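You operate a simulated robot arm through the tools that you are given. There is no shell and no other tool. Be economical: measure what you need, move in short steps, check, and stop when the job is done.

You are at the controls of a simulated two-armed robot. One attempt, no reset.

Task
Power up the track and run all feeder carriers onto LOAD.
Fine: FEED back to HOLD; stop once all are there.

It is judged by the outcome, as a careful person would: the job done as asked, and still so three seconds after it is handed in. It fails if anything else is knocked over, pushed out of place, dropped, spilled or broken.

Robot
Two 7-joint arms with two-finger grippers on one trunk, hanging from a carriage that runs on a gantry, over the field with the corners [-1.263, 2.221], [-1.264, -0.479], [0.016, -0.48], [0.017, 2.22] (x, y) and turns from -393 to 295 degrees about z. Base frame: it is fixed where the carriage stands at the start and does not move with it; the origin is on the floor, on the carriage's upright axis, x ahead of it, y to its left, z up. Units: m, degrees, N and s.
The left shoulder is at the start at [0.04, 0.158, 1.368], the right one opposite. With the tool pointing down near the work surface each hand reaches from about 0.1 to 0.38 m from the robot's upright axis, wherever it stands, measured 20 degrees to its own side. Places, roughly: cross release button [0.3, -0.5, 0.8]; cross stop lever [0.3, -0.4, 0.8]; entry release button [0.3, -0.2, 0.8]; entry stop lever [0.3, -0.1, 0.8]; feed release button [0.3, -0.3, 0.8]; load release button [0.3, 0.3, 0.8]; load stop lever [0.4, 0.4, 0.8]; loop gate lever [0.6, -0.4, 1.1]; siding gate lever [0.6, -0.6, 1.1]; siding release button [0.3, -0.1, 0.8]; siding stop lever [0.4, 0, 0.8]; store gate lever [0.6, -0.5, 1.1]; test gate lever [0.6, -0.4, 1.1]; track jog button [0.6, -0.5, 1]; track power knob [0.7, -0.6, 1.1]; track speed knob [0.6, -0.6, 1]. Payload 1.96 kg a hand.
The TCP of each hand is the grasp point between the finger pads, 0.02 m short of the fingertips. In the tool frame z runs along the fingers and y along their closing line. The gripper opens to 0.072 m. The gripper's body begins 0.038 m behind the TCP.
Orientation is told as [roll, pitch, yaw] about the base's x, y, z axes, in that order, counted from this pose: with the fingers straight down and closing along the base's y, the tool's x points along the base's -x, its y along +y and its z along -z.

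Tools
- The arms move only by the tool move_arm. It takes "left_motion", "right_motion" or both (then of equal length, played together; a hand with none holds still); each is a list of rows, each an object of numbers (a shift or turn left out is 0, a gripper value left out holds the last): "tx", "ty", "tz": the shift along the tool's x, y, z in units of 30 mm (1.0 is 30 mm); "rx", "ry", "rz": the turn, a rotation vector about the tool's x, y, z in units of 5 degrees (1.0 is 5 degrees); "gripper": the closure, from 0 (fully open) to 1 (shut). In form: [{"tx": .., "ty": .., "tz": .., "rx": .., "ry": .., "rz": .., "gripper": ..}, ...]. A call has 1 to 12 rows; each row shifts and turns the commanded pose from where the row before left it, along the tool's axes as they then stand. A call with a number of a shift or a turn outside -1 to 1 is refused whole. Each row takes 0.2 s and may step no farther than 0.05 m and 8.6 degrees from the row before; otherwise, or with a gripper value out of range, the whole call is refused. A pose out of reach is approached as far as the arm can. The call stops where the force on the tool passes 40 N (or 10 N more than at its start, if that is more) or the arm is blocked; 0.2 s more then pass. The fingers move at their own pace (about 0.045 m/s each) and stop on an object; they squeeze with about 24 N. The grip force told is the motor's: it shows also when the fingers shut on nothing. Time passes only in rows, and 0.2 s behind the last, so rows that do not move let the fingers close. The reply holds the time, the measured pose of the TCP, the force on the tool along the base axes, the opening and the grip force, in the units named above and with some noise, with the torque about the TCP (base axes, N m) and any sound that the robot's microphone picked up, and new pictures: "views" is both (left out), scene, wrist or none (wrist: the cameras of the hands that moved).
- Cameras (640 x 400 px; columns grow to the right, rows downward): "scene" is now at [0.2154, -0.0011, 1.7103]; the picture's right is [0.00, -1.00, 0.00], its down [-0.93, -0.00, -0.36] and it looks along [0.36, 0.00, -0.93] (base axes); focal length 218 px, centre (320, 200). "left" rides on the left gripper at [0.071, -0.019, -0.082] in its tool frame; the picture's right is [0.26, 0.97, 0.00], its down [-0.67, 0.18, -0.72] and it looks along [-0.69, 0.19, 0.70] (tool axes); focal length 280 px, centre (320, 200). "right" rides on the right gripper at [0.071, 0.019, -0.082] in its tool frame; the picture's right is [-0.26, 0.97, 0.00], its down [-0.67, -0.18, -0.72] and it looks along [-0.69, -0.19, 0.70] (tool axes); focal length 280 px, centre (320, 200). There is no depth. A picture from a camera that has moved, and an enlarged one, comes with that camera's place and axes in the base frame and with its lens.
- move_column(by): slides the trunk up (or, below 0, down) by that many m; the arms and the scene camera ride with it, the base frame stays. It gives what a move gives, with no picture.
- roll_base(legs): drives the robot by 1 to 6 legs, each [ahead, left, turn to the left] in m, m and degrees, along the robot's own axes; the way and the turn of a leg run together, so that a leg with both is an arc; at most 1.5 m and 180 degrees a leg. The arms and the cameras ride along, it lands a little off, and it stops where it bumps. It keeps to its track: a leg is cut to what the track allows. It gives what a move gives, and a new picture of the scene camera.
- head_to(pan, tilt): turns the head with the scene camera to pan (to the left, within 86 degrees either way) and tilt (down, from -29 to 69), counted from straight ahead of the robot. It gives what a move gives, and a new picture of the scene camera.
- enlarge(camera, box): a new picture of the part [left, top, right, bottom] of that camera's present view, enlarged. No time passes.
- sign_off(): hands the job in; it is judged then, once.

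Go step by step. Nothing tells you exact positions but the pictures and the camera data: compare them with the known pose of the tool, close in by small moves and look again before you grip or let go. The budget is 120 turns and 260 pictures, counting those below and the enlarged ones. Unless the task says otherwise, let go and move clear before handing in, and close with one line.

The tools are called after "Emit:" by a JSON object that holds its "fn" and its "kwargs". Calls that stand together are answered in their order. move_arm: Moves the arms, as the interface text tells. Its arguments: {"type":"object","properties":{"left_motion":{"type":"array"},"right_motion":{"type":"array"},"views":{"type":"string","enum":["both","scene","wrist","none"]}},"required":[]} The other tools are called the same way: move_column (by) slides the trunk up or down; roll_base (legs) drives the base; head_to (pan, tilt) turns the head that bears the scene camera; enlarge (camera, box) takes an enlarged picture of a part of a camera's view; sign_off () hands the job in.

At the start:

```text
time: 0.0
left_eef_pos: [0.3104, -0.0214, 1.3322]
left_orientation: [0.0, 0.0, 0.0]
left_wrist_force: [0.7, 0.6, 0.2]
left_torque: [-0.01, 0.02, 0.01]
left_gripper_width: 0.0721
left_grasp_force: 0.1
right_eef_pos: [0.3119, -0.3565, 1.3276]
right_orientation: [0.1, 0.2, 0.0]
right_wrist_force: [0.3, 0.5, 0.1]
right_torque: [0.0, -0.01, -0.02]
right_gripper_width: 0.072
right_grasp_force: 0.1
trunk travel left (down, up): [-0.691, 0.149]
robot x, y, heading: [0.0001, -0.0008, 0.2]
head pan, tilt: [0.0, 68.8]
```

scene: 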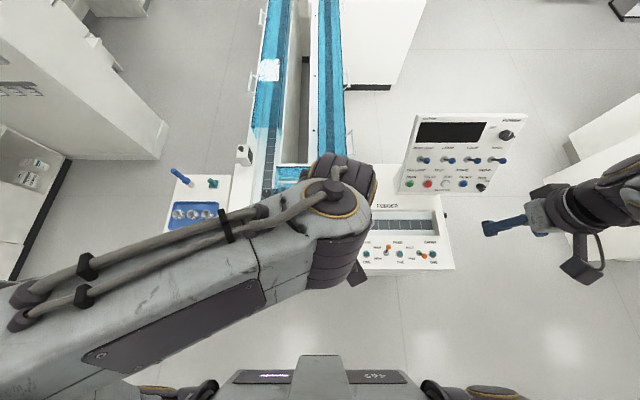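
right: 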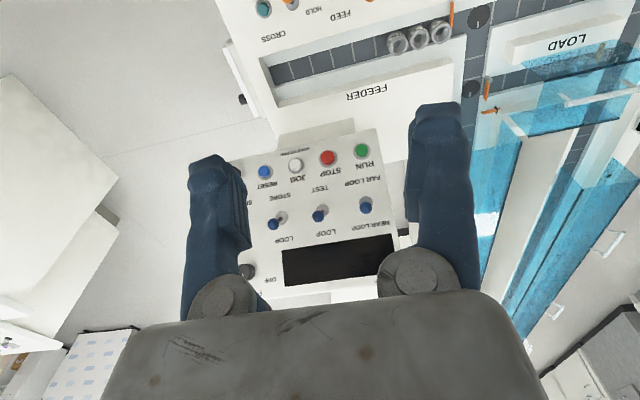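
left: 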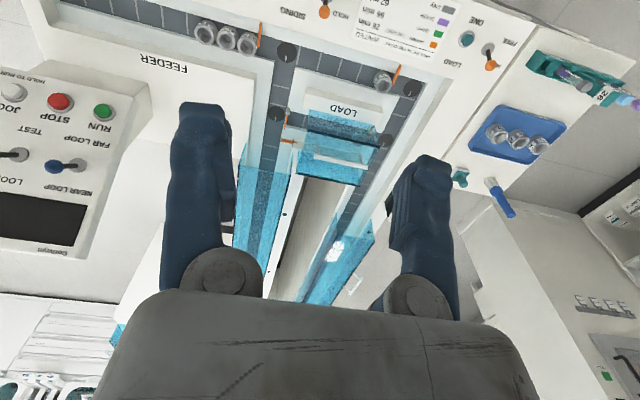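

I see a track panel with a control console to the right and a feeder lane with three carriers. I'll enlarge the views to read the labels first.

Emit:
{"fn": "enlarge", "kwargs": {"camera": "right", "box": [220, 0, 500, 175]}}

Emit:
{"fn": "enlarge", "kwargs": {"camera": "left", "box": [160, 0, 560, 250]}}

Emit:
{"fn": "enlarge", "kwargs": {"camera": "scene", "box": [340, 100, 540, 280]}}

```text
2.29 times, centred on (360, 88) of right
camera zoom: at [0.2414, -0.3367, 1.4099], right [0.26, 0.97, 0.0], down [0.68, -0.18, 0.71], along [0.69, -0.19, -0.7], focal length 641 px, centre (229, 457)
```

zoom: 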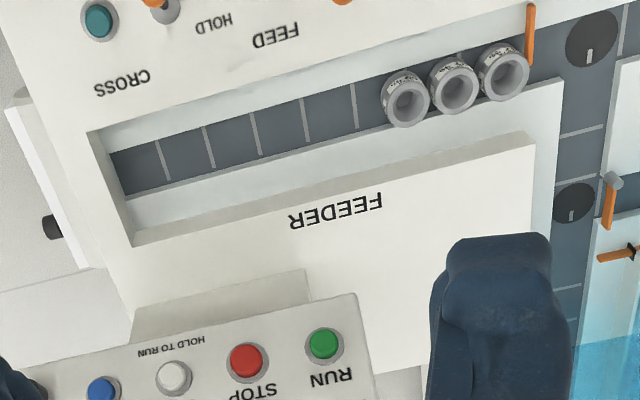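

```text
1.60 times, centred on (360, 125) of left
camera zoom: at [0.2391, -0.0401, 1.4137], right [-0.26, 0.97, 0.0], down [0.67, 0.18, 0.72], along [0.69, 0.19, -0.7], focal length 449 px, centre (256, 320)
```

zoom: 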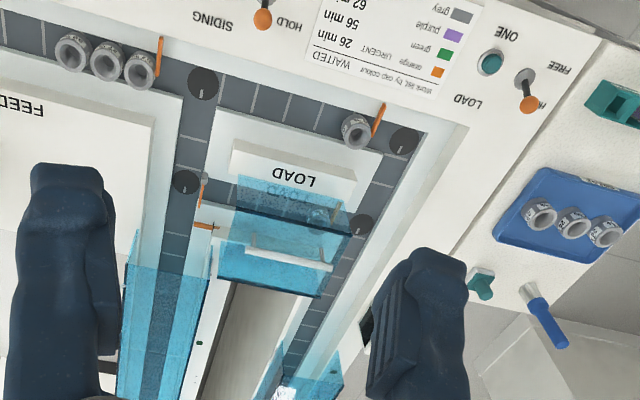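

```text
2.22 times, centred on (440, 190) of scene
camera zoom: at [0.2154, -0.0011, 1.7103], right [0.0, -1.0, 0.0], down [-0.93, 0.0, -0.36], along [0.36, 0.0, -0.93], focal length 484 px, centre (53, 222)
```

zoom: 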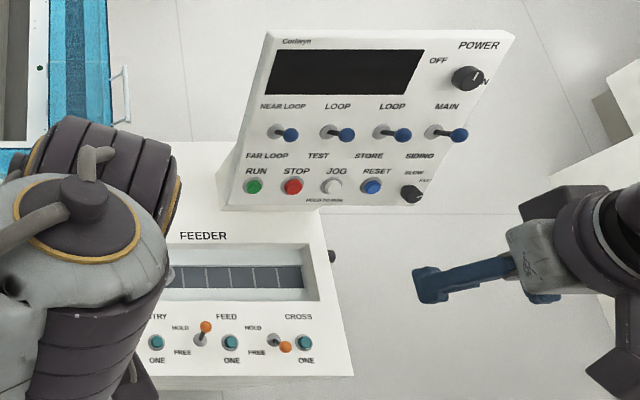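

The left arm blocks the scene camera. I'll swing it left and look again.

Emit:
{"fn": "move_arm", "kwargs": {"left_motion": [{"ty": 1}, {"ty": 1}, {"ty": 1}, {"ty": 1}, {"ty": 1}, {"ty": 1}, {"ty": 1}, {"ty": 1}, {"ty": 1}, {"ty": 1}], "views": "both"}}

```text
time: 2.2
left_eef_pos: [0.3108, 0.2794, 1.3318]
left_orientation: [0.0, 0.0, 0.0]
left_wrist_force: [0.3, 0.4, -0.1]
left_torque: [-0.03, 0.01, 0.03]
left_gripper_width: 0.0723
left_grasp_force: 0.0
right_eef_pos: [0.3134, -0.3571, 1.3287]
right_orientation: [0.0, 0.2, 0.0]
right_wrist_force: [0.5, -0.8, 0.0]
right_torque: [-0.03, 0.0, -0.03]
right_gripper_width: 0.0721
right_grasp_force: 0.2
trunk travel left (down, up): [-0.691, 0.149]
robot x, y, heading: [-0.002, -0.0021, 0.1]
head pan, tilt: [0.0, 68.8]
camera scene: at [0.2154, -0.0011, 1.7103], right [0.0, -1.0, 0.0], down [-0.93, 0.0, -0.36], along [0.36, 0.0, -0.93], focal length 218 px, centre (320, 200)
camera left: at [0.2379, 0.26, 1.4137], right [-0.26, 0.97, 0.0], down [0.67, 0.18, 0.72], along [0.69, 0.19, -0.7], focal length 280 px, centre (320, 200)
```

scene: 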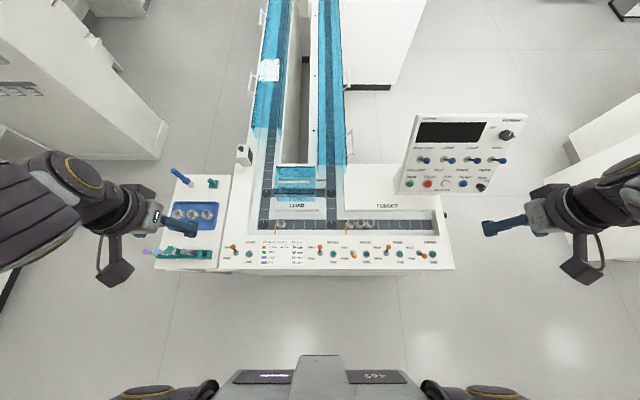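
left: 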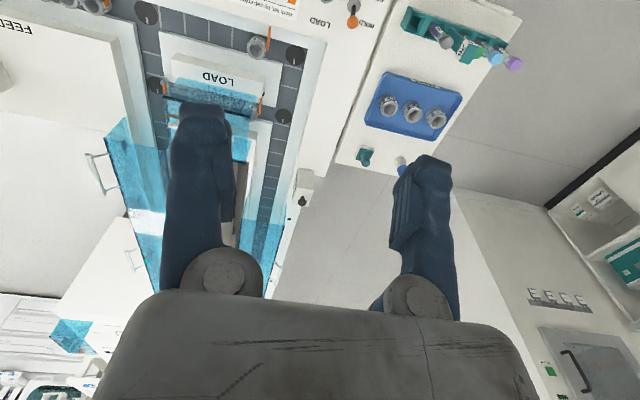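

Emit:
{"fn": "enlarge", "kwargs": {"camera": "scene", "box": [340, 200, 460, 275]}}

Emit:
{"fn": "enlarge", "kwargs": {"camera": "scene", "box": [225, 185, 365, 275]}}

Emit:
{"fn": "enlarge", "kwargs": {"camera": "scene", "box": [395, 105, 530, 200]}}

```text
5.33 times, centred on (400, 238) of scene
camera zoom: at [0.2154, -0.0011, 1.7103], right [0.0, -1.0, 0.0], down [-0.93, 0.0, -0.36], along [0.36, 0.0, -0.93], focal length 1162 px, centre (-107, 0)
```

zoom: 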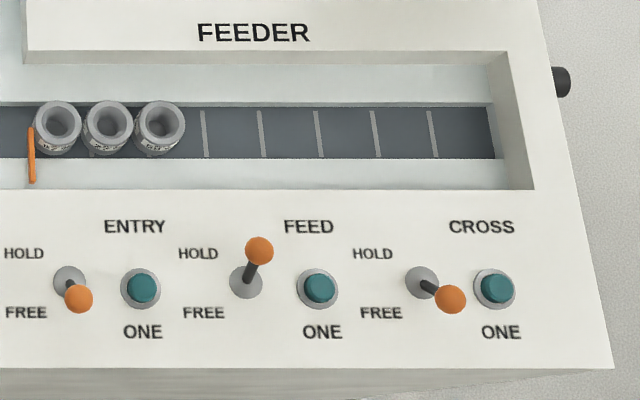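

```text
4.44 times, centred on (295, 230) of scene
camera zoom: at [0.2154, -0.0011, 1.7103], right [0.0, -1.0, 0.0], down [-0.93, 0.0, -0.36], along [0.36, 0.0, -0.93], focal length 968 px, centre (431, 67)
```

zoom: 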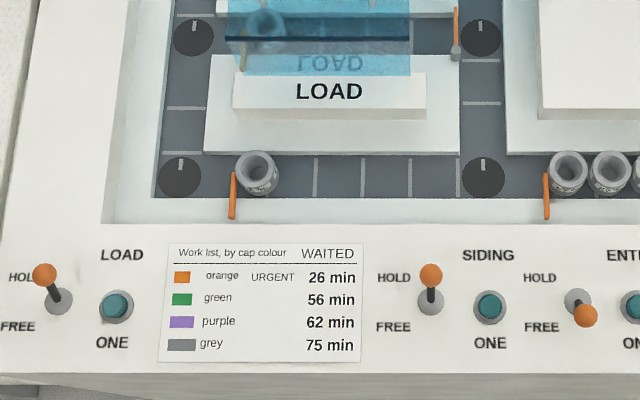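

```text
4.21 times, centred on (462, 152) of scene
camera zoom: at [0.2154, -0.0011, 1.7103], right [0.0, -1.0, 0.0], down [-0.93, 0.0, -0.36], along [0.36, 0.0, -0.93], focal length 917 px, centre (-280, 400)
```

zoom: 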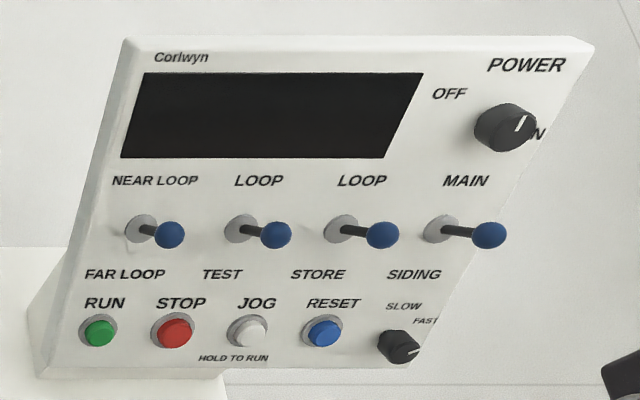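

Levers read: LOAD hold, SIDING hold, ENTRY free, FEED hold, CROSS free; three carriers wait behind the FEED pin. I need the rest of the track and the console front-on.

Emit:
{"fn": "head_to", "kwargs": {"pan": 0, "tilt": 40}}

Emit:
{"fn": "enlarge", "kwargs": {"camera": "right", "box": [430, 0, 640, 130]}}

Emit:
{"fn": "enlarge", "kwargs": {"camera": "right", "box": [230, 120, 430, 310]}}

```text
time: 3.1
left_eef_pos: [0.3095, 0.2792, 1.3327]
left_orientation: [0.0, 0.0, 0.1]
left_wrist_force: [0.7, 0.7, 0.3]
left_torque: [0.02, 0.0, 0.01]
left_gripper_width: 0.072
left_grasp_force: 0.0
right_eef_pos: [0.3133, -0.357, 1.3274]
right_orientation: [0.0, 0.1, 0.0]
right_wrist_force: [0.5, -0.1, -0.5]
right_torque: [0.01, 0.03, -0.01]
right_gripper_width: 0.0722
right_grasp_force: 0.0
trunk travel left (down, up): [-0.691, 0.149]
robot x, y, heading: [-0.0001, -0.0002, -0.1]
head pan, tilt: [0.0, 40.0]
camera scene: at [0.2445, -0.0011, 1.7464], right [0.0, -1.0, 0.0], down [-0.64, 0.0, -0.77], along [0.77, 0.0, -0.64], focal length 218 px, centre (320, 200)
```

scene: 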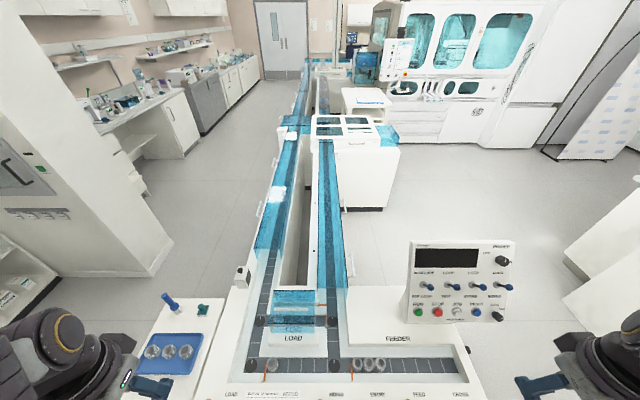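

```text
3.05 times, centred on (535, 65) of right
camera zoom: at [0.2414, -0.3367, 1.4099], right [0.26, 0.97, 0.0], down [0.68, -0.18, 0.71], along [0.69, -0.19, -0.7], focal length 854 px, centre (-335, 611)
```

zoom: 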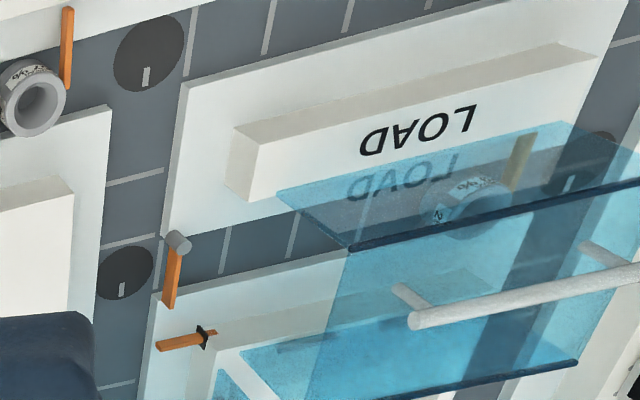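

```text
2.11 times, centred on (330, 215) of right
camera zoom: at [0.2414, -0.3367, 1.4099], right [0.26, 0.97, 0.0], down [0.68, -0.18, 0.71], along [0.69, -0.19, -0.7], focal length 590 px, centre (299, 168)
```

zoom: 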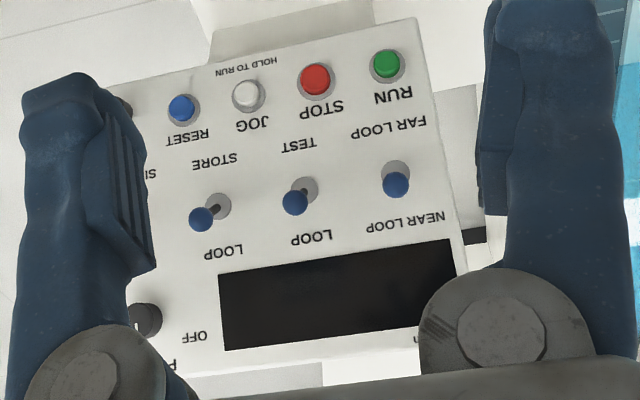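

Emit:
{"fn": "enlarge", "kwargs": {"camera": "scene", "box": [400, 235, 525, 325]}}

Emit:
{"fn": "enlarge", "kwargs": {"camera": "scene", "box": [230, 270, 400, 390]}}

Emit:
{"fn": "enlarge", "kwargs": {"camera": "scene", "box": [240, 40, 420, 220]}}

```text
4.44 times, centred on (462, 280) of scene
camera zoom: at [0.2445, -0.0011, 1.7464], right [0.0, -1.0, 0.0], down [-0.64, 0.0, -0.77], along [0.77, 0.0, -0.64], focal length 968 px, centre (-313, -156)
```

zoom: 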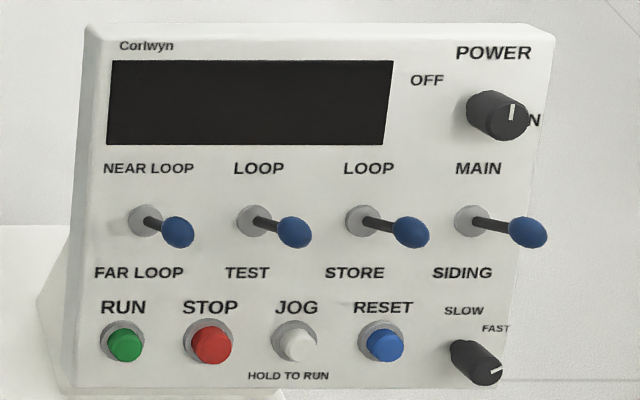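

```text
3.33 times, centred on (315, 330) of scene
camera zoom: at [0.2445, -0.0011, 1.7464], right [0.0, -1.0, 0.0], down [-0.64, 0.0, -0.77], along [0.77, 0.0, -0.64], focal length 726 px, centre (337, -233)
```

zoom: 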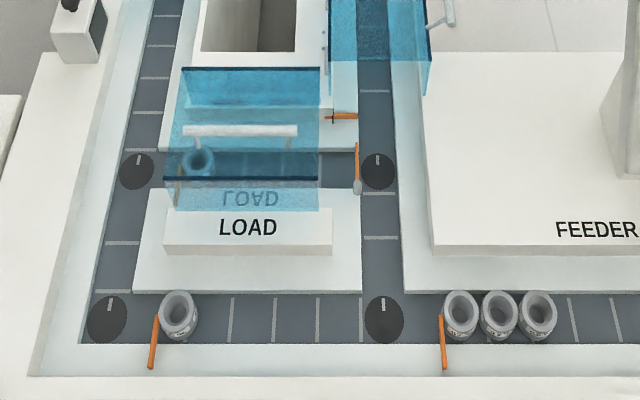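

```text
2.22 times, centred on (330, 130) of scene
camera zoom: at [0.2445, -0.0011, 1.7464], right [0.0, -1.0, 0.0], down [-0.64, 0.0, -0.77], along [0.77, 0.0, -0.64], focal length 484 px, centre (298, 356)
```

zoom: 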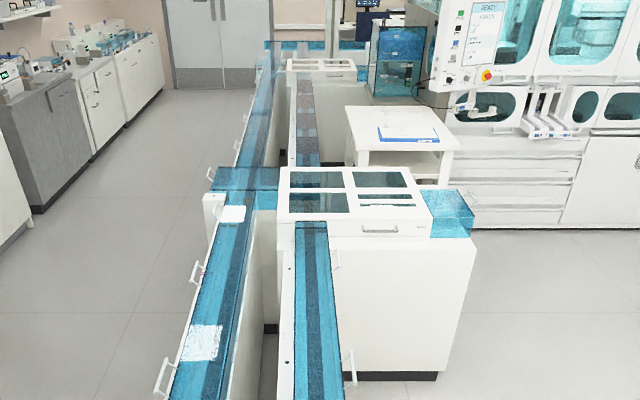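

Console levers look to be up (NEAR LOOP/LOOP/LOOP/MAIN), display dark, so power is off. STOP triangulates to about (0.584, -0.414, 0.949), panel leaning back about 27°. I'll roll right so the right hand serves the console and the left hand the FEED lever.

Emit:
{"fn": "roll_base", "kwargs": {"legs": [[0, -0.42, 0]]}}

Emit:
{"fn": "move_arm", "kwargs": {"right_motion": [{"ry": -1}, {"ry": -1}, {"ry": -1}, {"ry": -1}, {"ry": -1}, {"ry": -1}, {"ry": -1}, {"ry": -1}, {"ry": -1}, {"ry": -1}, {"ry": -1}, {"ry": -1}], "views": "wrist"}}

```text
time: 5.7
left_eef_pos: [0.3094, -0.1371, 1.3324]
left_orientation: [0.0, 0.1, 0.3]
left_wrist_force: [-0.8, 0.2, 0.3]
left_torque: [-0.01, 0.02, 0.01]
left_gripper_width: 0.072
left_grasp_force: 0.1
right_eef_pos: [0.3154, -0.771, 1.3277]
right_orientation: [-0.1, 0.1, 0.5]
right_wrist_force: [0.0, 0.5, -0.1]
right_torque: [0.0, -0.01, 0.02]
right_gripper_width: 0.0722
right_grasp_force: 0.0
trunk travel left (down, up): [-0.691, 0.149]
robot x, y, heading: [0.0028, -0.4164, 0.5]
head pan, tilt: [0.0, 40.0]
camera scene: at [0.2457, -0.4161, 1.7464], right [0.01, -1.0, 0.0], down [-0.64, 0.0, -0.77], along [0.77, 0.0, -0.64], focal length 218 px, centre (320, 200)
```

scene: 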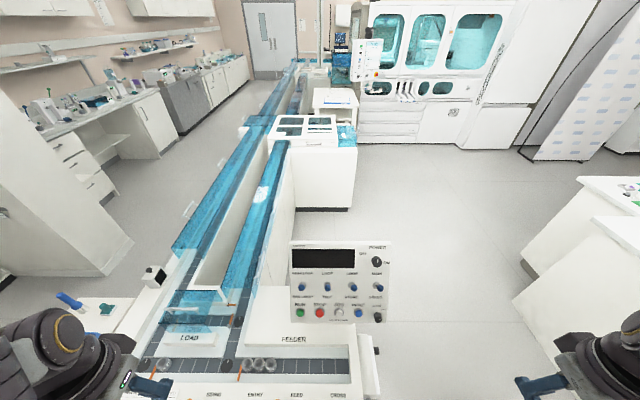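

```text
time: 8.3
left_eef_pos: [0.3092, -0.135, 1.3321]
left_orientation: [0.0, 0.0, 0.3]
left_wrist_force: [0.4, 0.3, -0.3]
left_torque: [0.0, -0.01, 0.03]
left_gripper_width: 0.072
left_grasp_force: 0.0
right_eef_pos: [0.3573, -0.7507, 1.3124]
right_orientation: [0.0, -52.5, 0.4]
right_wrist_force: [0.9, 1.0, -0.9]
right_torque: [-0.02, -0.01, 0.01]
right_gripper_width: 0.0722
right_grasp_force: 0.0
right hand out of reach, approached as far as the arm can: row 1, 2, 3, 4, 5, 6, 7, 9, 12
trunk travel left (down, up): [-0.691, 0.149]
robot x, y, heading: [-0.003, -0.4191, 0.1]
head pan, tilt: [0.0, 40.0]
camera right: at [0.2488, -0.7315, 1.3068], right [0.15, 0.97, 0.21], down [-0.15, -0.18, 0.97], along [0.98, -0.18, 0.12], focal length 280 px, centre (320, 200)
```

right: 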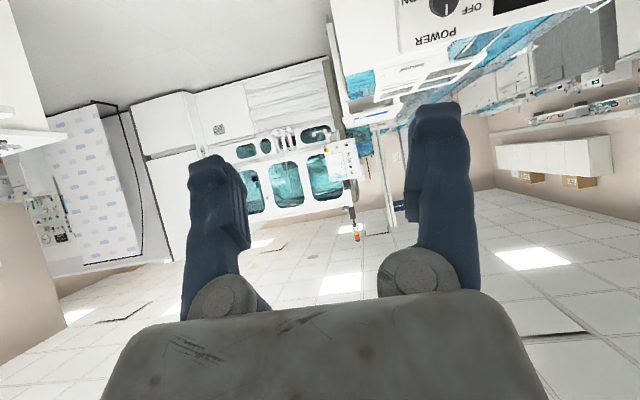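

Emit:
{"fn": "enlarge", "kwargs": {"camera": "scene", "box": [280, 235, 400, 325]}}

Emit:
{"fn": "enlarge", "kwargs": {"camera": "scene", "box": [130, 290, 380, 400]}}

```text
4.44 times, centred on (340, 280) of scene
camera zoom: at [0.2457, -0.4161, 1.7464], right [0.01, -1.0, 0.0], down [-0.64, 0.0, -0.77], along [0.77, 0.0, -0.64], focal length 968 px, centre (231, -156)
```

zoom: 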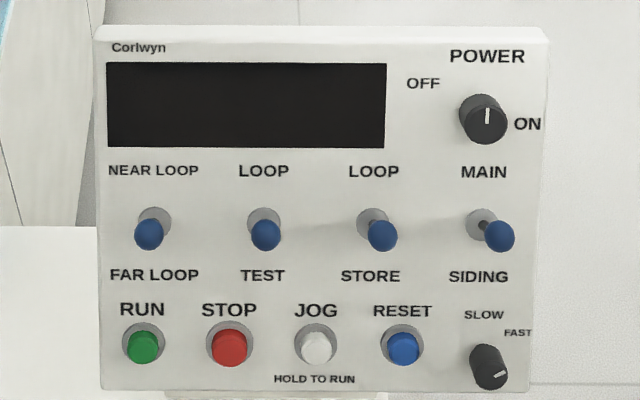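

```text
2.56 times, centred on (255, 345) of scene
camera zoom: at [0.2457, -0.4161, 1.7464], right [0.01, -1.0, 0.0], down [-0.64, 0.0, -0.77], along [0.77, 0.0, -0.64], focal length 558 px, centre (486, -171)
```

zoom: 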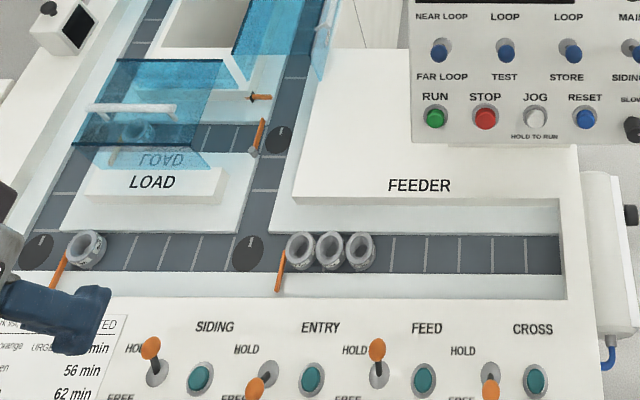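

Everything's confirmed: carrier behind the cover is just a reflection. Power knob cap is near (0.665, -0.60, 1.136), pointer up. I'll advance the right hand toward it.

Emit:
{"fn": "move_arm", "kwargs": {"right_motion": [{"tz": 1, "ty": 0.6}, {"tz": 1, "ty": 0.6}, {"tz": 1, "ty": 0.6}, {"tz": 1, "ty": 0.6}, {"tz": 1, "ty": 0.6}, {"tz": 1, "ty": 0.6}, {"tz": 1, "ty": 0.6}, {"tz": 0.5, "ty": 0.6}]}}

```text
time: 10.1
left_eef_pos: [0.3095, -0.1366, 1.333]
left_orientation: [0.0, 0.0, 0.4]
left_wrist_force: [0.0, 0.4, 0.8]
left_torque: [0.0, 0.01, 0.03]
left_gripper_width: 0.0722
left_grasp_force: 0.0
right_eef_pos: [0.5355, -0.6066, 1.1761]
right_orientation: [0.1, -52.4, 0.3]
right_wrist_force: [-0.4, -0.6, -0.4]
right_torque: [-0.02, -0.04, 0.03]
right_gripper_width: 0.0721
right_grasp_force: 0.0
trunk travel left (down, up): [-0.691, 0.149]
robot x, y, heading: [0.0045, -0.4161, 0.2]
head pan, tilt: [0.0, 40.0]
camera scene: at [0.2457, -0.416, 1.7465], right [0.01, -1.0, 0.0], down [-0.64, 0.0, -0.77], along [0.77, 0.0, -0.64], focal length 218 px, centre (320, 200)
camera right: at [0.4264, -0.5867, 1.1705], right [0.15, 0.97, 0.21], down [-0.15, -0.18, 0.97], along [0.98, -0.18, 0.12], focal length 280 px, centre (320, 200)
```

scene: 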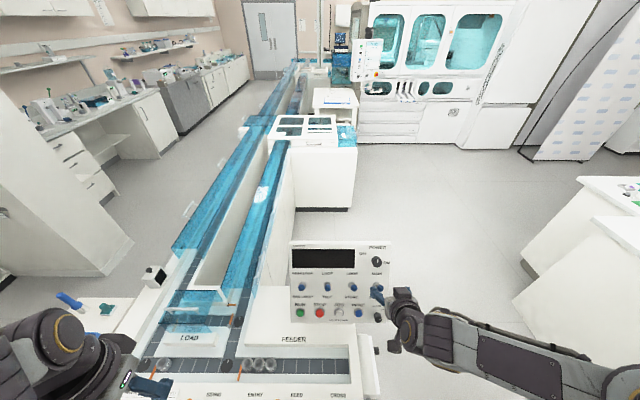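
right: 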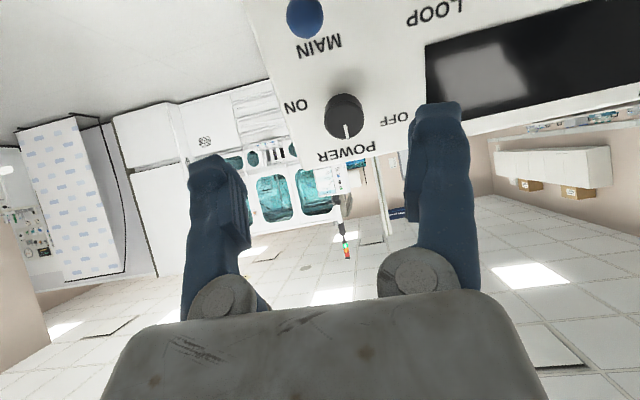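

The wrist view agrees: cap at (0.665, -0.597, 1.135), panel leaning 27°. I'll level the tool to the panel normal and check the pose.

Emit:
{"fn": "move_arm", "kwargs": {"right_motion": [{"ry": -1}, {"ry": -1}, {}], "views": "wrist"}}

```text
time: 10.9
left_eef_pos: [0.3088, -0.1359, 1.3324]
left_orientation: [0.0, -0.1, 0.3]
left_wrist_force: [-0.4, 0.0, 1.1]
left_torque: [0.01, 0.02, -0.03]
left_gripper_width: 0.0721
left_grasp_force: 0.0
right_eef_pos: [0.5354, -0.6062, 1.1762]
right_orientation: [-0.1, -62.4, 0.4]
right_wrist_force: [-0.4, -0.6, 0.4]
right_torque: [0.0, -0.05, -0.03]
right_gripper_width: 0.0722
right_grasp_force: 0.0
trunk travel left (down, up): [-0.691, 0.149]
robot x, y, heading: [0.0022, -0.4158, 0.0]
head pan, tilt: [0.0, 40.0]
camera right: at [0.4286, -0.587, 1.1507], right [0.12, 0.97, 0.23], down [-0.32, -0.18, 0.93], along [0.94, -0.18, 0.29], focal length 280 px, centre (320, 200)
```

right: 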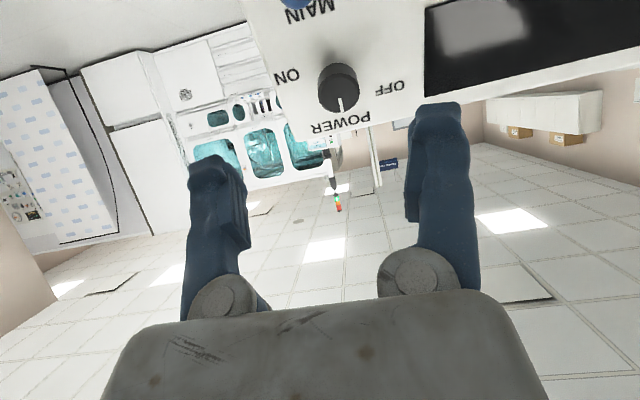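

Emit:
{"fn": "move_arm", "kwargs": {"right_motion": [{"tx": -0.8, "ty": 0.3, "tz": 0}, {"tz": 1}, {"tz": 1}, {"tz": 1}, {"tz": 0.3}], "views": "both"}}

```text
time: 12.1
left_eef_pos: [0.3089, -0.1357, 1.3317]
left_orientation: [0.0, 0.0, 0.3]
left_wrist_force: [0.0, -0.1, -0.2]
left_torque: [0.02, 0.03, 0.02]
left_gripper_width: 0.0718
left_grasp_force: 0.0
right_eef_pos: [0.6346, -0.5956, 1.1493]
right_orientation: [0.0, -62.4, 0.5]
right_wrist_force: [1.3, 0.2, -0.4]
right_torque: [-0.05, -0.01, -0.03]
right_gripper_width: 0.0719
right_grasp_force: 0.1
trunk travel left (down, up): [-0.691, 0.149]
robot x, y, heading: [0.0012, -0.4183, 0.3]
head pan, tilt: [0.0, 40.0]
camera scene: at [0.2457, -0.416, 1.7465], right [0.01, -1.0, 0.0], down [-0.64, 0.0, -0.77], along [0.77, 0.0, -0.64], focal length 218 px, centre (320, 200)
camera right: at [0.5287, -0.5758, 1.1249], right [0.11, 0.97, 0.23], down [-0.32, -0.19, 0.93], along [0.94, -0.18, 0.29], focal length 280 px, centre (320, 200)
```

scene: 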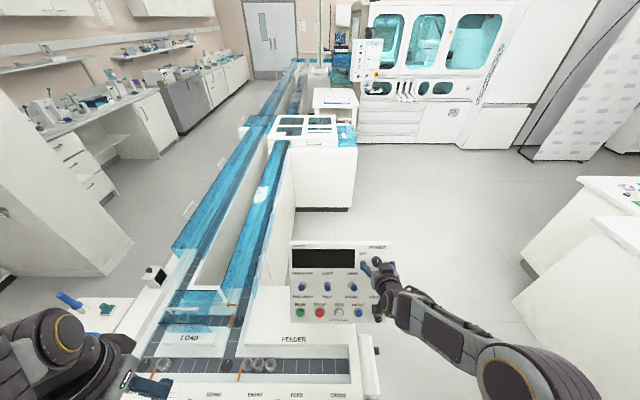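
right: 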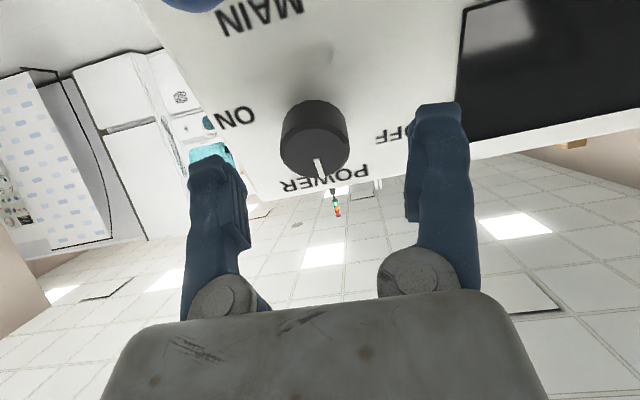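

Aligned within 3 mm. I'll close the last bit and grip the knob.

Emit:
{"fn": "move_arm", "kwargs": {"right_motion": [{"tx": -0.1, "tz": 0.5}, {"tz": 0.45}, {"gripper": 1}, {"gripper": 1}, {"gripper": 1}, {"gripper": 1}, {"gripper": 1}], "views": "wrist"}}

```text
time: 13.7
left_eef_pos: [0.3095, -0.1373, 1.3324]
left_orientation: [0.0, 0.0, 0.3]
left_wrist_force: [0.2, 0.4, 0.3]
left_torque: [-0.01, 0.03, 0.01]
left_gripper_width: 0.0721
left_grasp_force: 0.1
right_eef_pos: [0.6604, -0.5982, 1.1399]
right_orientation: [-0.3, -62.3, 0.6]
right_wrist_force: [6.6, -8.6, -7.0]
right_torque: [-0.1, -0.1, -0.12]
right_gripper_width: 0.031
right_grasp_force: 39.8
trunk travel left (down, up): [-0.691, 0.149]
robot x, y, heading: [-0.0, -0.4185, 0.3]
head pan, tilt: [0.0, 40.0]
camera right: at [0.5544, -0.5783, 1.1154], right [0.12, 0.97, 0.23], down [-0.32, -0.18, 0.93], along [0.94, -0.18, 0.29], focal length 280 px, centre (320, 200)
```

right: 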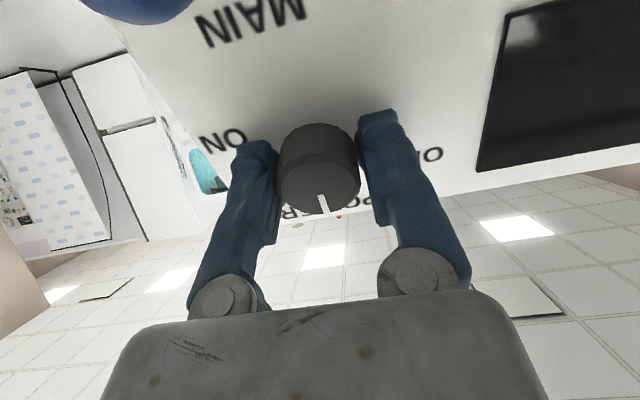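

Gripped at 31 mm. Turning clockwise (toward ON).

Emit:
{"fn": "move_arm", "kwargs": {"right_motion": [{"rz": 1}, {"rz": 1}, {"rz": 1}, {"rz": 1}, {"rz": 1}, {"rz": 1}, {"rz": 1}, {"rz": 1}], "views": "both"}}

```text
time: 15.5
left_eef_pos: [0.3085, -0.1382, 1.3318]
left_orientation: [-0.1, 0.1, 0.3]
left_wrist_force: [-0.6, -0.3, 0.6]
left_torque: [-0.03, 0.01, -0.01]
left_gripper_width: 0.072
left_grasp_force: 0.0
right_eef_pos: [0.6589, -0.5996, 1.1397]
right_orientation: [50.7, -42.8, -60.9]
right_wrist_force: [0.5, -16.9, -12.6]
right_torque: [-0.46, -0.4, -0.67]
right_gripper_width: 0.0311
right_grasp_force: 40.0
trunk travel left (down, up): [-0.691, 0.149]
robot x, y, heading: [-0.0014, -0.4164, 0.4]
head pan, tilt: [0.0, 40.0]
camera scene: at [0.2452, -0.4171, 1.7463], right [0.01, -1.0, 0.0], down [-0.64, 0.0, -0.77], along [0.77, 0.0, -0.64], focal length 218 px, centre (320, 200)
camera right: at [0.5671, -0.5387, 1.1409], right [0.38, 0.57, 0.73], down [-0.45, -0.57, 0.69], along [0.81, -0.58, 0.04], focal length 280 px, centre (320, 200)
```

scene: 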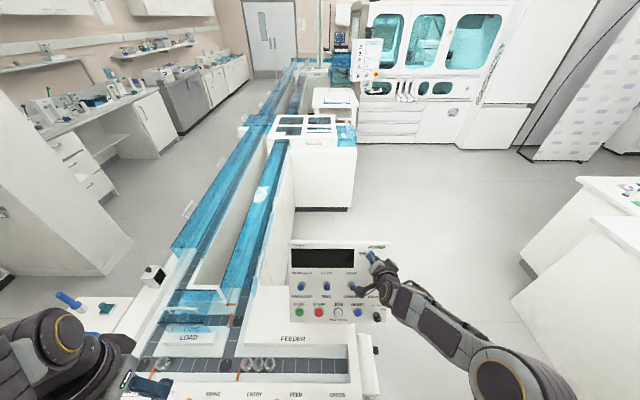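
right: 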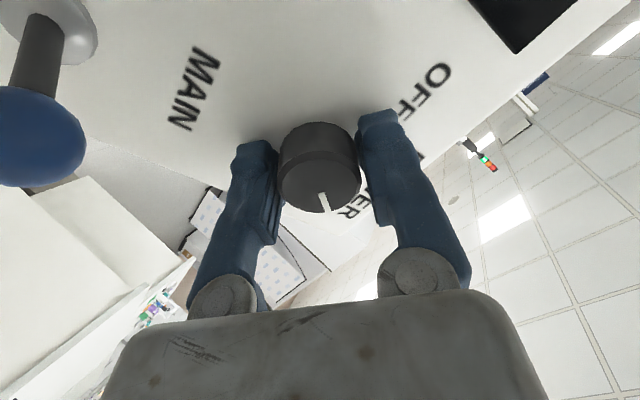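

Emit:
{"fn": "move_arm", "kwargs": {"right_motion": [{"rz": 1}, {"rz": 1}, {"rz": 1}, {"rz": 1}], "views": "both"}}

```text
time: 16.5
left_eef_pos: [0.3091, -0.1384, 1.3308]
left_orientation: [-0.1, 0.0, 0.4]
left_wrist_force: [0.5, 0.9, 0.5]
left_torque: [-0.03, -0.05, 0.0]
left_gripper_width: 0.0721
left_grasp_force: 0.0
right_eef_pos: [0.6605, -0.6003, 1.1399]
right_orientation: [58.7, -26.3, -74.7]
right_wrist_force: [-0.9, -20.8, -11.1]
right_torque: [-0.48, -0.16, -0.74]
right_gripper_width: 0.0311
right_grasp_force: 39.9
trunk travel left (down, up): [-0.691, 0.149]
robot x, y, heading: [0.0057, -0.4156, 0.3]
head pan, tilt: [0.0, 40.0]
camera scene: at [0.2452, -0.4173, 1.7462], right [0.01, -1.0, 0.0], down [-0.64, -0.01, -0.77], along [0.77, 0.0, -0.64], focal length 218 px, centre (320, 200)
camera right: at [0.5774, -0.5285, 1.1607], right [0.45, 0.26, 0.85], down [-0.55, -0.68, 0.49], along [0.71, -0.69, -0.16], focal length 280 px, centre (320, 200)
```

scene: 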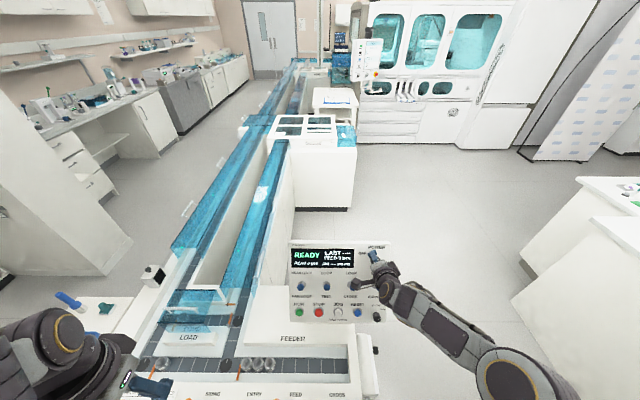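
right: 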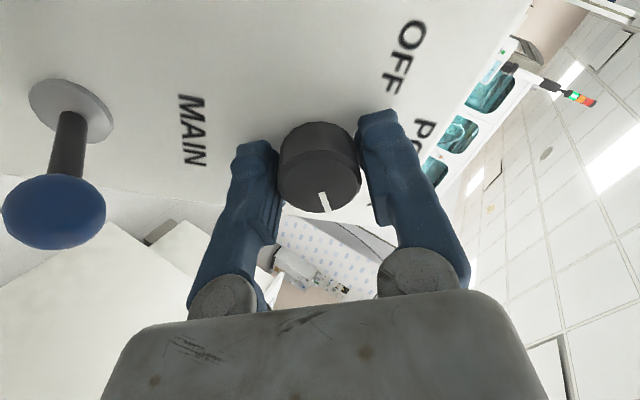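

Power is on: the display shows READY. I'll read it.

Emit:
{"fn": "enlarge", "kwargs": {"camera": "scene", "box": [285, 240, 365, 290]}}

Emit:
{"fn": "move_arm", "kwargs": {"right_motion": [{"gripper": 0.3}, {"gripper": 0.3}, {"gripper": 0.3}, {"tz": -1}, {"tz": -1}, {"tz": -1}], "views": "scene"}}

```text
8.00 times, centred on (325, 265) of scene
camera zoom: at [0.2452, -0.4173, 1.7462], right [0.01, -1.0, 0.0], down [-0.64, -0.01, -0.77], along [0.77, 0.0, -0.64], focal length 1743 px, centre (280, -320)
```

zoom: 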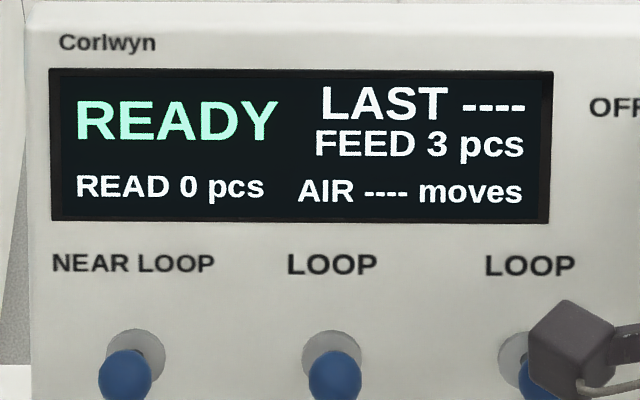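

```text
time: 17.9
left_eef_pos: [0.3097, -0.1367, 1.3322]
left_orientation: [0.0, 0.1, 0.3]
left_wrist_force: [-0.7, -0.2, 1.0]
left_torque: [0.0, 0.0, 0.0]
left_gripper_width: 0.072
left_grasp_force: 0.1
right_eef_pos: [0.5803, -0.5964, 1.1828]
right_orientation: [58.9, -26.4, -74.7]
right_wrist_force: [0.0, 0.6, -0.2]
right_torque: [0.01, 0.01, 0.01]
right_gripper_width: 0.0505
right_grasp_force: 0.2
trunk travel left (down, up): [-0.691, 0.149]
robot x, y, heading: [0.0007, -0.4179, 0.4]
head pan, tilt: [0.0, 40.0]
camera scene: at [0.2457, -0.4161, 1.7464], right [0.01, -1.0, 0.0], down [-0.64, 0.0, -0.77], along [0.77, 0.0, -0.64], focal length 218 px, centre (320, 200)
```

scene: 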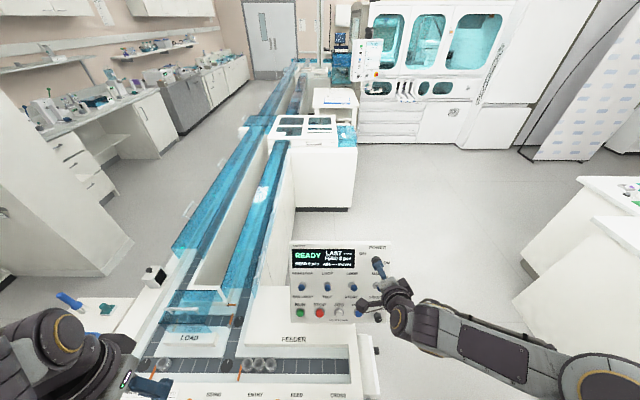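

READY, FEED 3 pcs. Now I bring the left hand down toward the FEED lever (base ≈ (0.34, -0.28, 0.775), ball ≈ (0.36, -0.28, 0.815)), yawed 90° so the fingers straddle it fore and aft.

Emit:
{"fn": "move_arm", "kwargs": {"left_motion": [{"rz": 1, "tz": 0.5}, {"rz": 1, "tz": 0.5}, {"rz": 1, "tz": 0.5}, {"rz": 1, "tz": 0.5}, {"rz": 1, "tz": 0.5}, {"rz": 1, "tz": 0.5}, {"rz": 1, "tz": 0.5}, {"rz": 1, "tz": 0.5}, {"rz": 1, "tz": 0.5}, {"rz": 1, "tz": 0.5}, {"rz": 1, "tz": 0.5}, {"rz": 1, "tz": 0.5}], "views": "none"}}

Emit:
{"fn": "move_arm", "kwargs": {"left_motion": [{"rz": 1, "tz": 0.5}, {"rz": 1, "tz": 0.5}, {"rz": 1, "tz": 0.5}, {"rz": 1, "tz": 0.5}, {"rz": 1, "tz": 0.5}, {"rz": 1, "tz": 0.5}], "views": "wrist"}}

```text
time: 20.5
left_eef_pos: [0.3099, -0.1347, 1.1516]
left_orientation: [0.0, 0.0, -59.7]
left_wrist_force: [-0.3, 1.0, 0.0]
left_torque: [0.02, -0.02, -0.02]
left_gripper_width: 0.0722
left_grasp_force: 0.1
right_eef_pos: [0.5807, -0.5962, 1.1825]
right_orientation: [58.8, -26.3, -74.7]
right_wrist_force: [0.4, 0.5, -0.3]
right_torque: [-0.05, -0.05, 0.01]
right_gripper_width: 0.0504
right_grasp_force: 0.1
trunk travel left (down, up): [-0.691, 0.149]
robot x, y, heading: [0.0051, -0.4137, 0.4]
head pan, tilt: [0.0, 40.0]
```

```text
time: 21.9
left_eef_pos: [0.3095, -0.1354, 1.0624]
left_orientation: [0.0, 0.0, -89.8]
left_wrist_force: [-0.1, 0.6, -0.8]
left_torque: [0.0, 0.03, 0.03]
left_gripper_width: 0.0721
left_grasp_force: 0.0
right_eef_pos: [0.5805, -0.5956, 1.1832]
right_orientation: [58.8, -26.4, -74.6]
right_wrist_force: [-0.6, 0.0, 0.3]
right_torque: [0.01, 0.0, 0.02]
right_gripper_width: 0.0503
right_grasp_force: 0.1
trunk travel left (down, up): [-0.691, 0.149]
robot x, y, heading: [-0.0008, -0.4109, 0.5]
head pan, tilt: [0.0, 40.0]
camera left: at [0.2893, -0.0639, 1.1445], right [0.96, 0.27, 0.0], down [0.19, -0.67, 0.72], along [0.19, -0.69, -0.7], focal length 280 px, centre (320, 200)
```

left: 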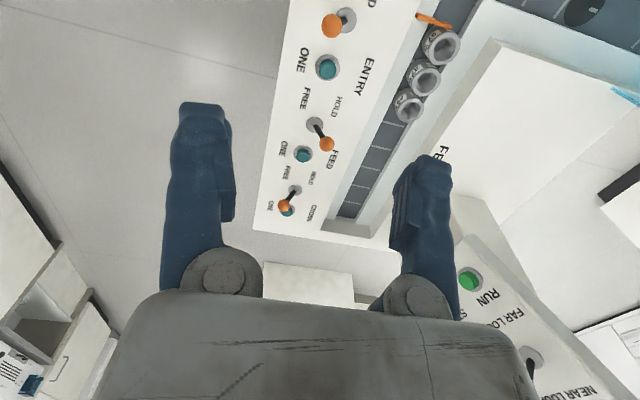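

Emit:
{"fn": "move_arm", "kwargs": {"left_motion": [{"ty": 0.27, "tx": -0.8, "tz": 0.9}, {"ty": 0.27, "tx": -0.8, "tz": 0.9}, {"ty": 0.27, "tx": -0.8, "tz": 0.9}, {"ty": 0.27, "tx": -0.8, "tz": 0.9}, {"ty": 0.27, "tx": -0.8, "tz": 0.9}, {"ty": 0.27, "tx": -0.8, "tz": 0.9}], "views": "both"}}

```text
time: 23.3
left_eef_pos: [0.359, -0.2825, 0.9004]
left_orientation: [0.0, -0.1, -89.8]
left_wrist_force: [1.3, 0.4, 0.0]
left_torque: [0.02, 0.02, 0.01]
left_gripper_width: 0.0721
left_grasp_force: 0.0
right_eef_pos: [0.5811, -0.5972, 1.1813]
right_orientation: [58.7, -26.3, -74.7]
right_wrist_force: [0.2, 0.2, 0.3]
right_torque: [0.01, 0.02, -0.01]
right_gripper_width: 0.0504
right_grasp_force: 0.1
trunk travel left (down, up): [-0.691, 0.149]
robot x, y, heading: [0.0027, -0.4151, 0.5]
head pan, tilt: [0.0, 40.0]
camera scene: at [0.2456, -0.4161, 1.7465], right [0.01, -1.0, 0.0], down [-0.64, 0.0, -0.77], along [0.77, 0.0, -0.64], focal length 218 px, centre (320, 200)
camera left: at [0.3395, -0.2112, 0.9812], right [0.96, 0.27, 0.0], down [0.19, -0.67, 0.72], along [0.19, -0.69, -0.7], focal length 280 px, centre (320, 200)
```

scene: 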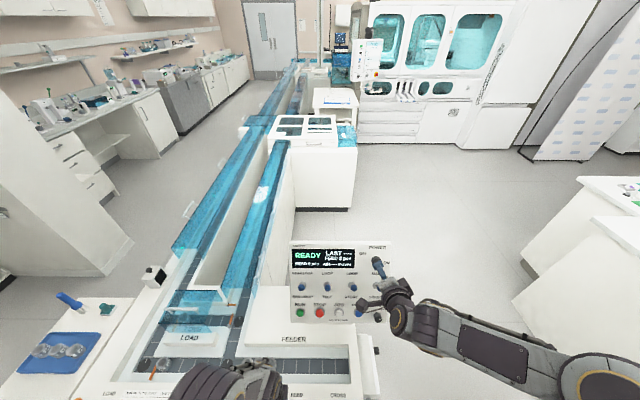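
left: 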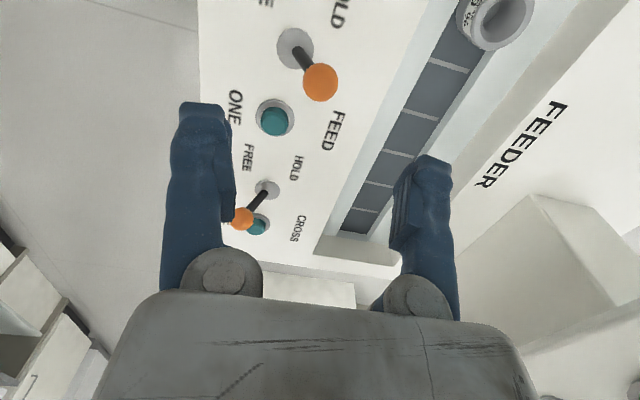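

Ball confirmed at (0.358, -0.279, 0.815). Lowering to straddle it with a partly closed gap, then pushing toward FREE (-x).

Emit:
{"fn": "move_arm", "kwargs": {"left_motion": [{"tx": 0.12, "tz": 0.9}, {"tz": 0.9}, {"tz": 0.8, "gripper": 0.35}, {"gripper": 0.35}, {"gripper": 0.35}], "views": "wrist"}}

```text
time: 24.5
left_eef_pos: [0.3593, -0.2755, 0.8226]
left_orientation: [0.0, 0.1, -89.7]
left_wrist_force: [0.6, -0.4, -0.3]
left_torque: [0.02, -0.01, -0.04]
left_gripper_width: 0.0468
left_grasp_force: 0.1
right_eef_pos: [0.5806, -0.5963, 1.1831]
right_orientation: [58.8, -26.4, -74.7]
right_wrist_force: [0.6, 0.0, -0.4]
right_torque: [0.0, 0.01, 0.01]
right_gripper_width: 0.0505
right_grasp_force: 0.0
trunk travel left (down, up): [-0.691, 0.149]
robot x, y, heading: [0.0015, -0.4151, 0.3]
head pan, tilt: [0.0, 40.0]
camera left: at [0.339, -0.2047, 0.9038], right [0.96, 0.27, 0.0], down [0.19, -0.67, 0.72], along [0.19, -0.69, -0.7], focal length 280 px, centre (320, 200)
```

left: 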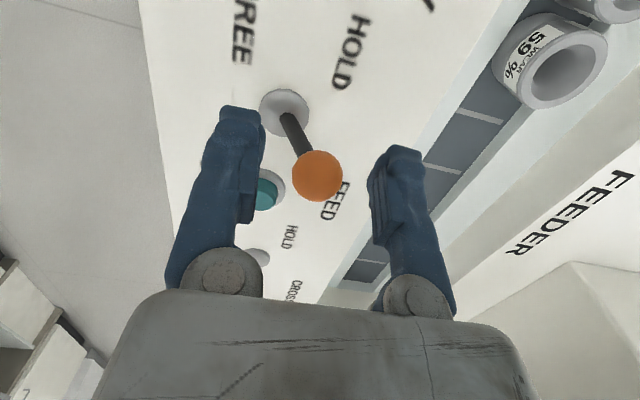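

Emit:
{"fn": "move_arm", "kwargs": {"left_motion": [{"ty": -0.4}, {"ty": -0.4}, {"ty": -0.4}, {"ty": -0.4}, {}], "views": "wrist"}}

```text
time: 25.7
left_eef_pos: [0.313, -0.2767, 0.8229]
left_orientation: [0.1, 0.0, -89.7]
left_wrist_force: [-0.2, -0.3, -0.3]
left_torque: [0.0, -0.01, 0.01]
left_gripper_width: 0.0467
left_grasp_force: 0.0
right_eef_pos: [0.5814, -0.5963, 1.1827]
right_orientation: [58.9, -26.4, -74.7]
right_wrist_force: [0.4, 0.8, 1.0]
right_torque: [0.01, 0.01, -0.01]
right_gripper_width: 0.0504
right_grasp_force: 0.0
trunk travel left (down, up): [-0.691, 0.149]
robot x, y, heading: [0.0012, -0.4168, 0.5]
head pan, tilt: [0.0, 40.0]
camera left: at [0.2912, -0.2058, 0.9034], right [0.96, 0.27, 0.0], down [0.19, -0.67, 0.72], along [0.19, -0.69, -0.7], focal length 280 px, centre (320, 200)
```

left: 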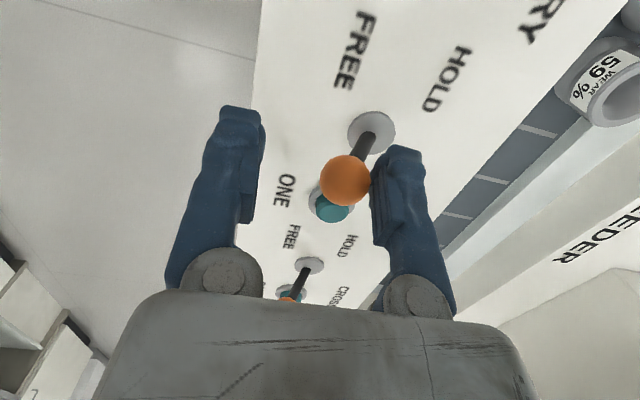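

FEED is now at FREE (track still stopped). Next, right hand: unroll, close the fingers and go in front of RUN at about (0.584, -0.346, 0.948).

Emit:
{"fn": "move_arm", "kwargs": {"right_motion": [{"rz": -1, "tz": -0.2, "gripper": 1}, {"rz": -1, "tz": -0.2}, {"rz": -1, "tz": -0.2}, {"rz": -1, "tz": -0.2}, {"rz": -1, "tz": -0.2}, {"rz": -1, "tz": -0.2}, {"rz": -1, "tz": -0.2}, {"rz": -1, "tz": -0.2}, {"rz": -1, "tz": -0.2}, {"rz": -1, "tz": -0.2}, {"rz": -1, "tz": -0.2}, {"rz": -1, "tz": -0.2}], "views": "none"}}

Emit:
{"fn": "move_arm", "kwargs": {"right_motion": [{"tx": 0.69, "ty": 0.83}, {"tx": 0.69, "ty": 0.83}, {"tx": 0.69, "ty": 0.83}, {"tx": 0.69, "ty": 0.83}, {"tx": 0.69, "ty": 0.83}, {"tx": 0.69, "ty": 0.83}, {"tx": 0.69, "ty": 0.83}, {"tx": 0.69, "ty": 0.83}, {"tx": 0.69, "ty": 0.83}, {"tx": 0.69, "ty": 0.83}, {"tz": 1}], "views": "both"}}

```text
time: 28.3
left_eef_pos: [0.3122, -0.2766, 0.8223]
left_orientation: [0.1, 0.0, -89.7]
left_wrist_force: [0.5, 0.5, -0.9]
left_torque: [-0.01, 0.0, 0.02]
left_gripper_width: 0.0466
left_grasp_force: 0.1
right_eef_pos: [0.5162, -0.5977, 1.2152]
right_orientation: [-0.3, -62.4, 0.5]
right_wrist_force: [0.1, 0.0, -0.2]
right_torque: [-0.01, 0.01, -0.01]
right_gripper_width: 0.0
right_grasp_force: 23.2
trunk travel left (down, up): [-0.691, 0.149]
robot x, y, heading: [0.0003, -0.4158, 0.6]
head pan, tilt: [0.0, 40.0]
```

```text
time: 30.7
left_eef_pos: [0.3117, -0.2775, 0.8219]
left_orientation: [0.0, 0.0, -89.7]
left_wrist_force: [0.2, 0.4, -0.4]
left_torque: [-0.01, -0.01, 0.02]
left_gripper_width: 0.0467
left_grasp_force: 0.0
right_eef_pos: [0.4458, -0.3488, 1.0165]
right_orientation: [-0.4, -62.3, 0.5]
right_wrist_force: [3.5, -2.2, 0.2]
right_torque: [0.14, 0.22, 0.15]
right_gripper_width: 0.0
right_grasp_force: 24.1
trunk travel left (down, up): [-0.691, 0.149]
robot x, y, heading: [0.003, -0.4157, -0.0]
head pan, tilt: [0.0, 40.0]
camera scene: at [0.2457, -0.4161, 1.7465], right [0.01, -1.0, 0.0], down [-0.64, 0.0, -0.77], along [0.77, 0.0, -0.64], focal length 218 px, centre (320, 200)
camera right: at [0.3399, -0.3295, 0.9918], right [0.12, 0.97, 0.23], down [-0.32, -0.18, 0.93], along [0.94, -0.18, 0.29], focal length 280 px, centre (320, 200)
```

scene: 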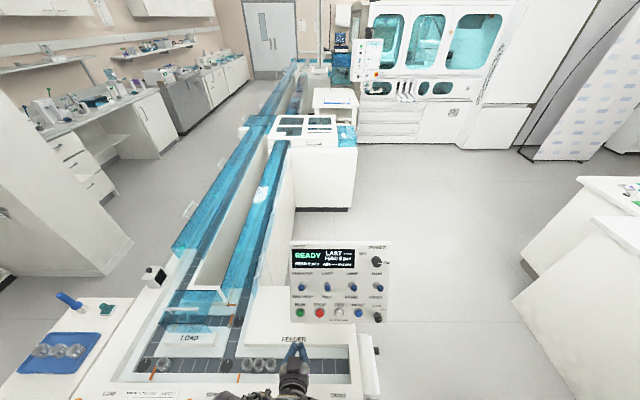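
right: 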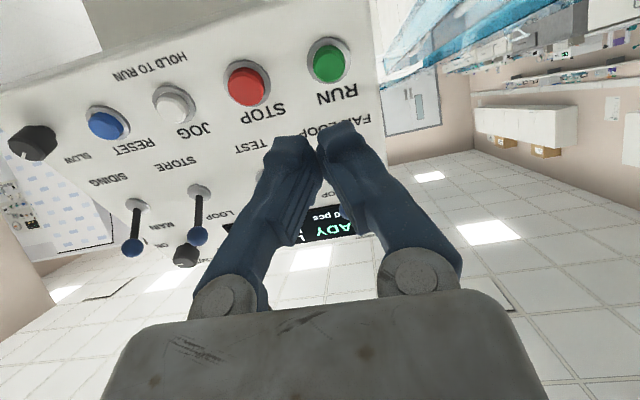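

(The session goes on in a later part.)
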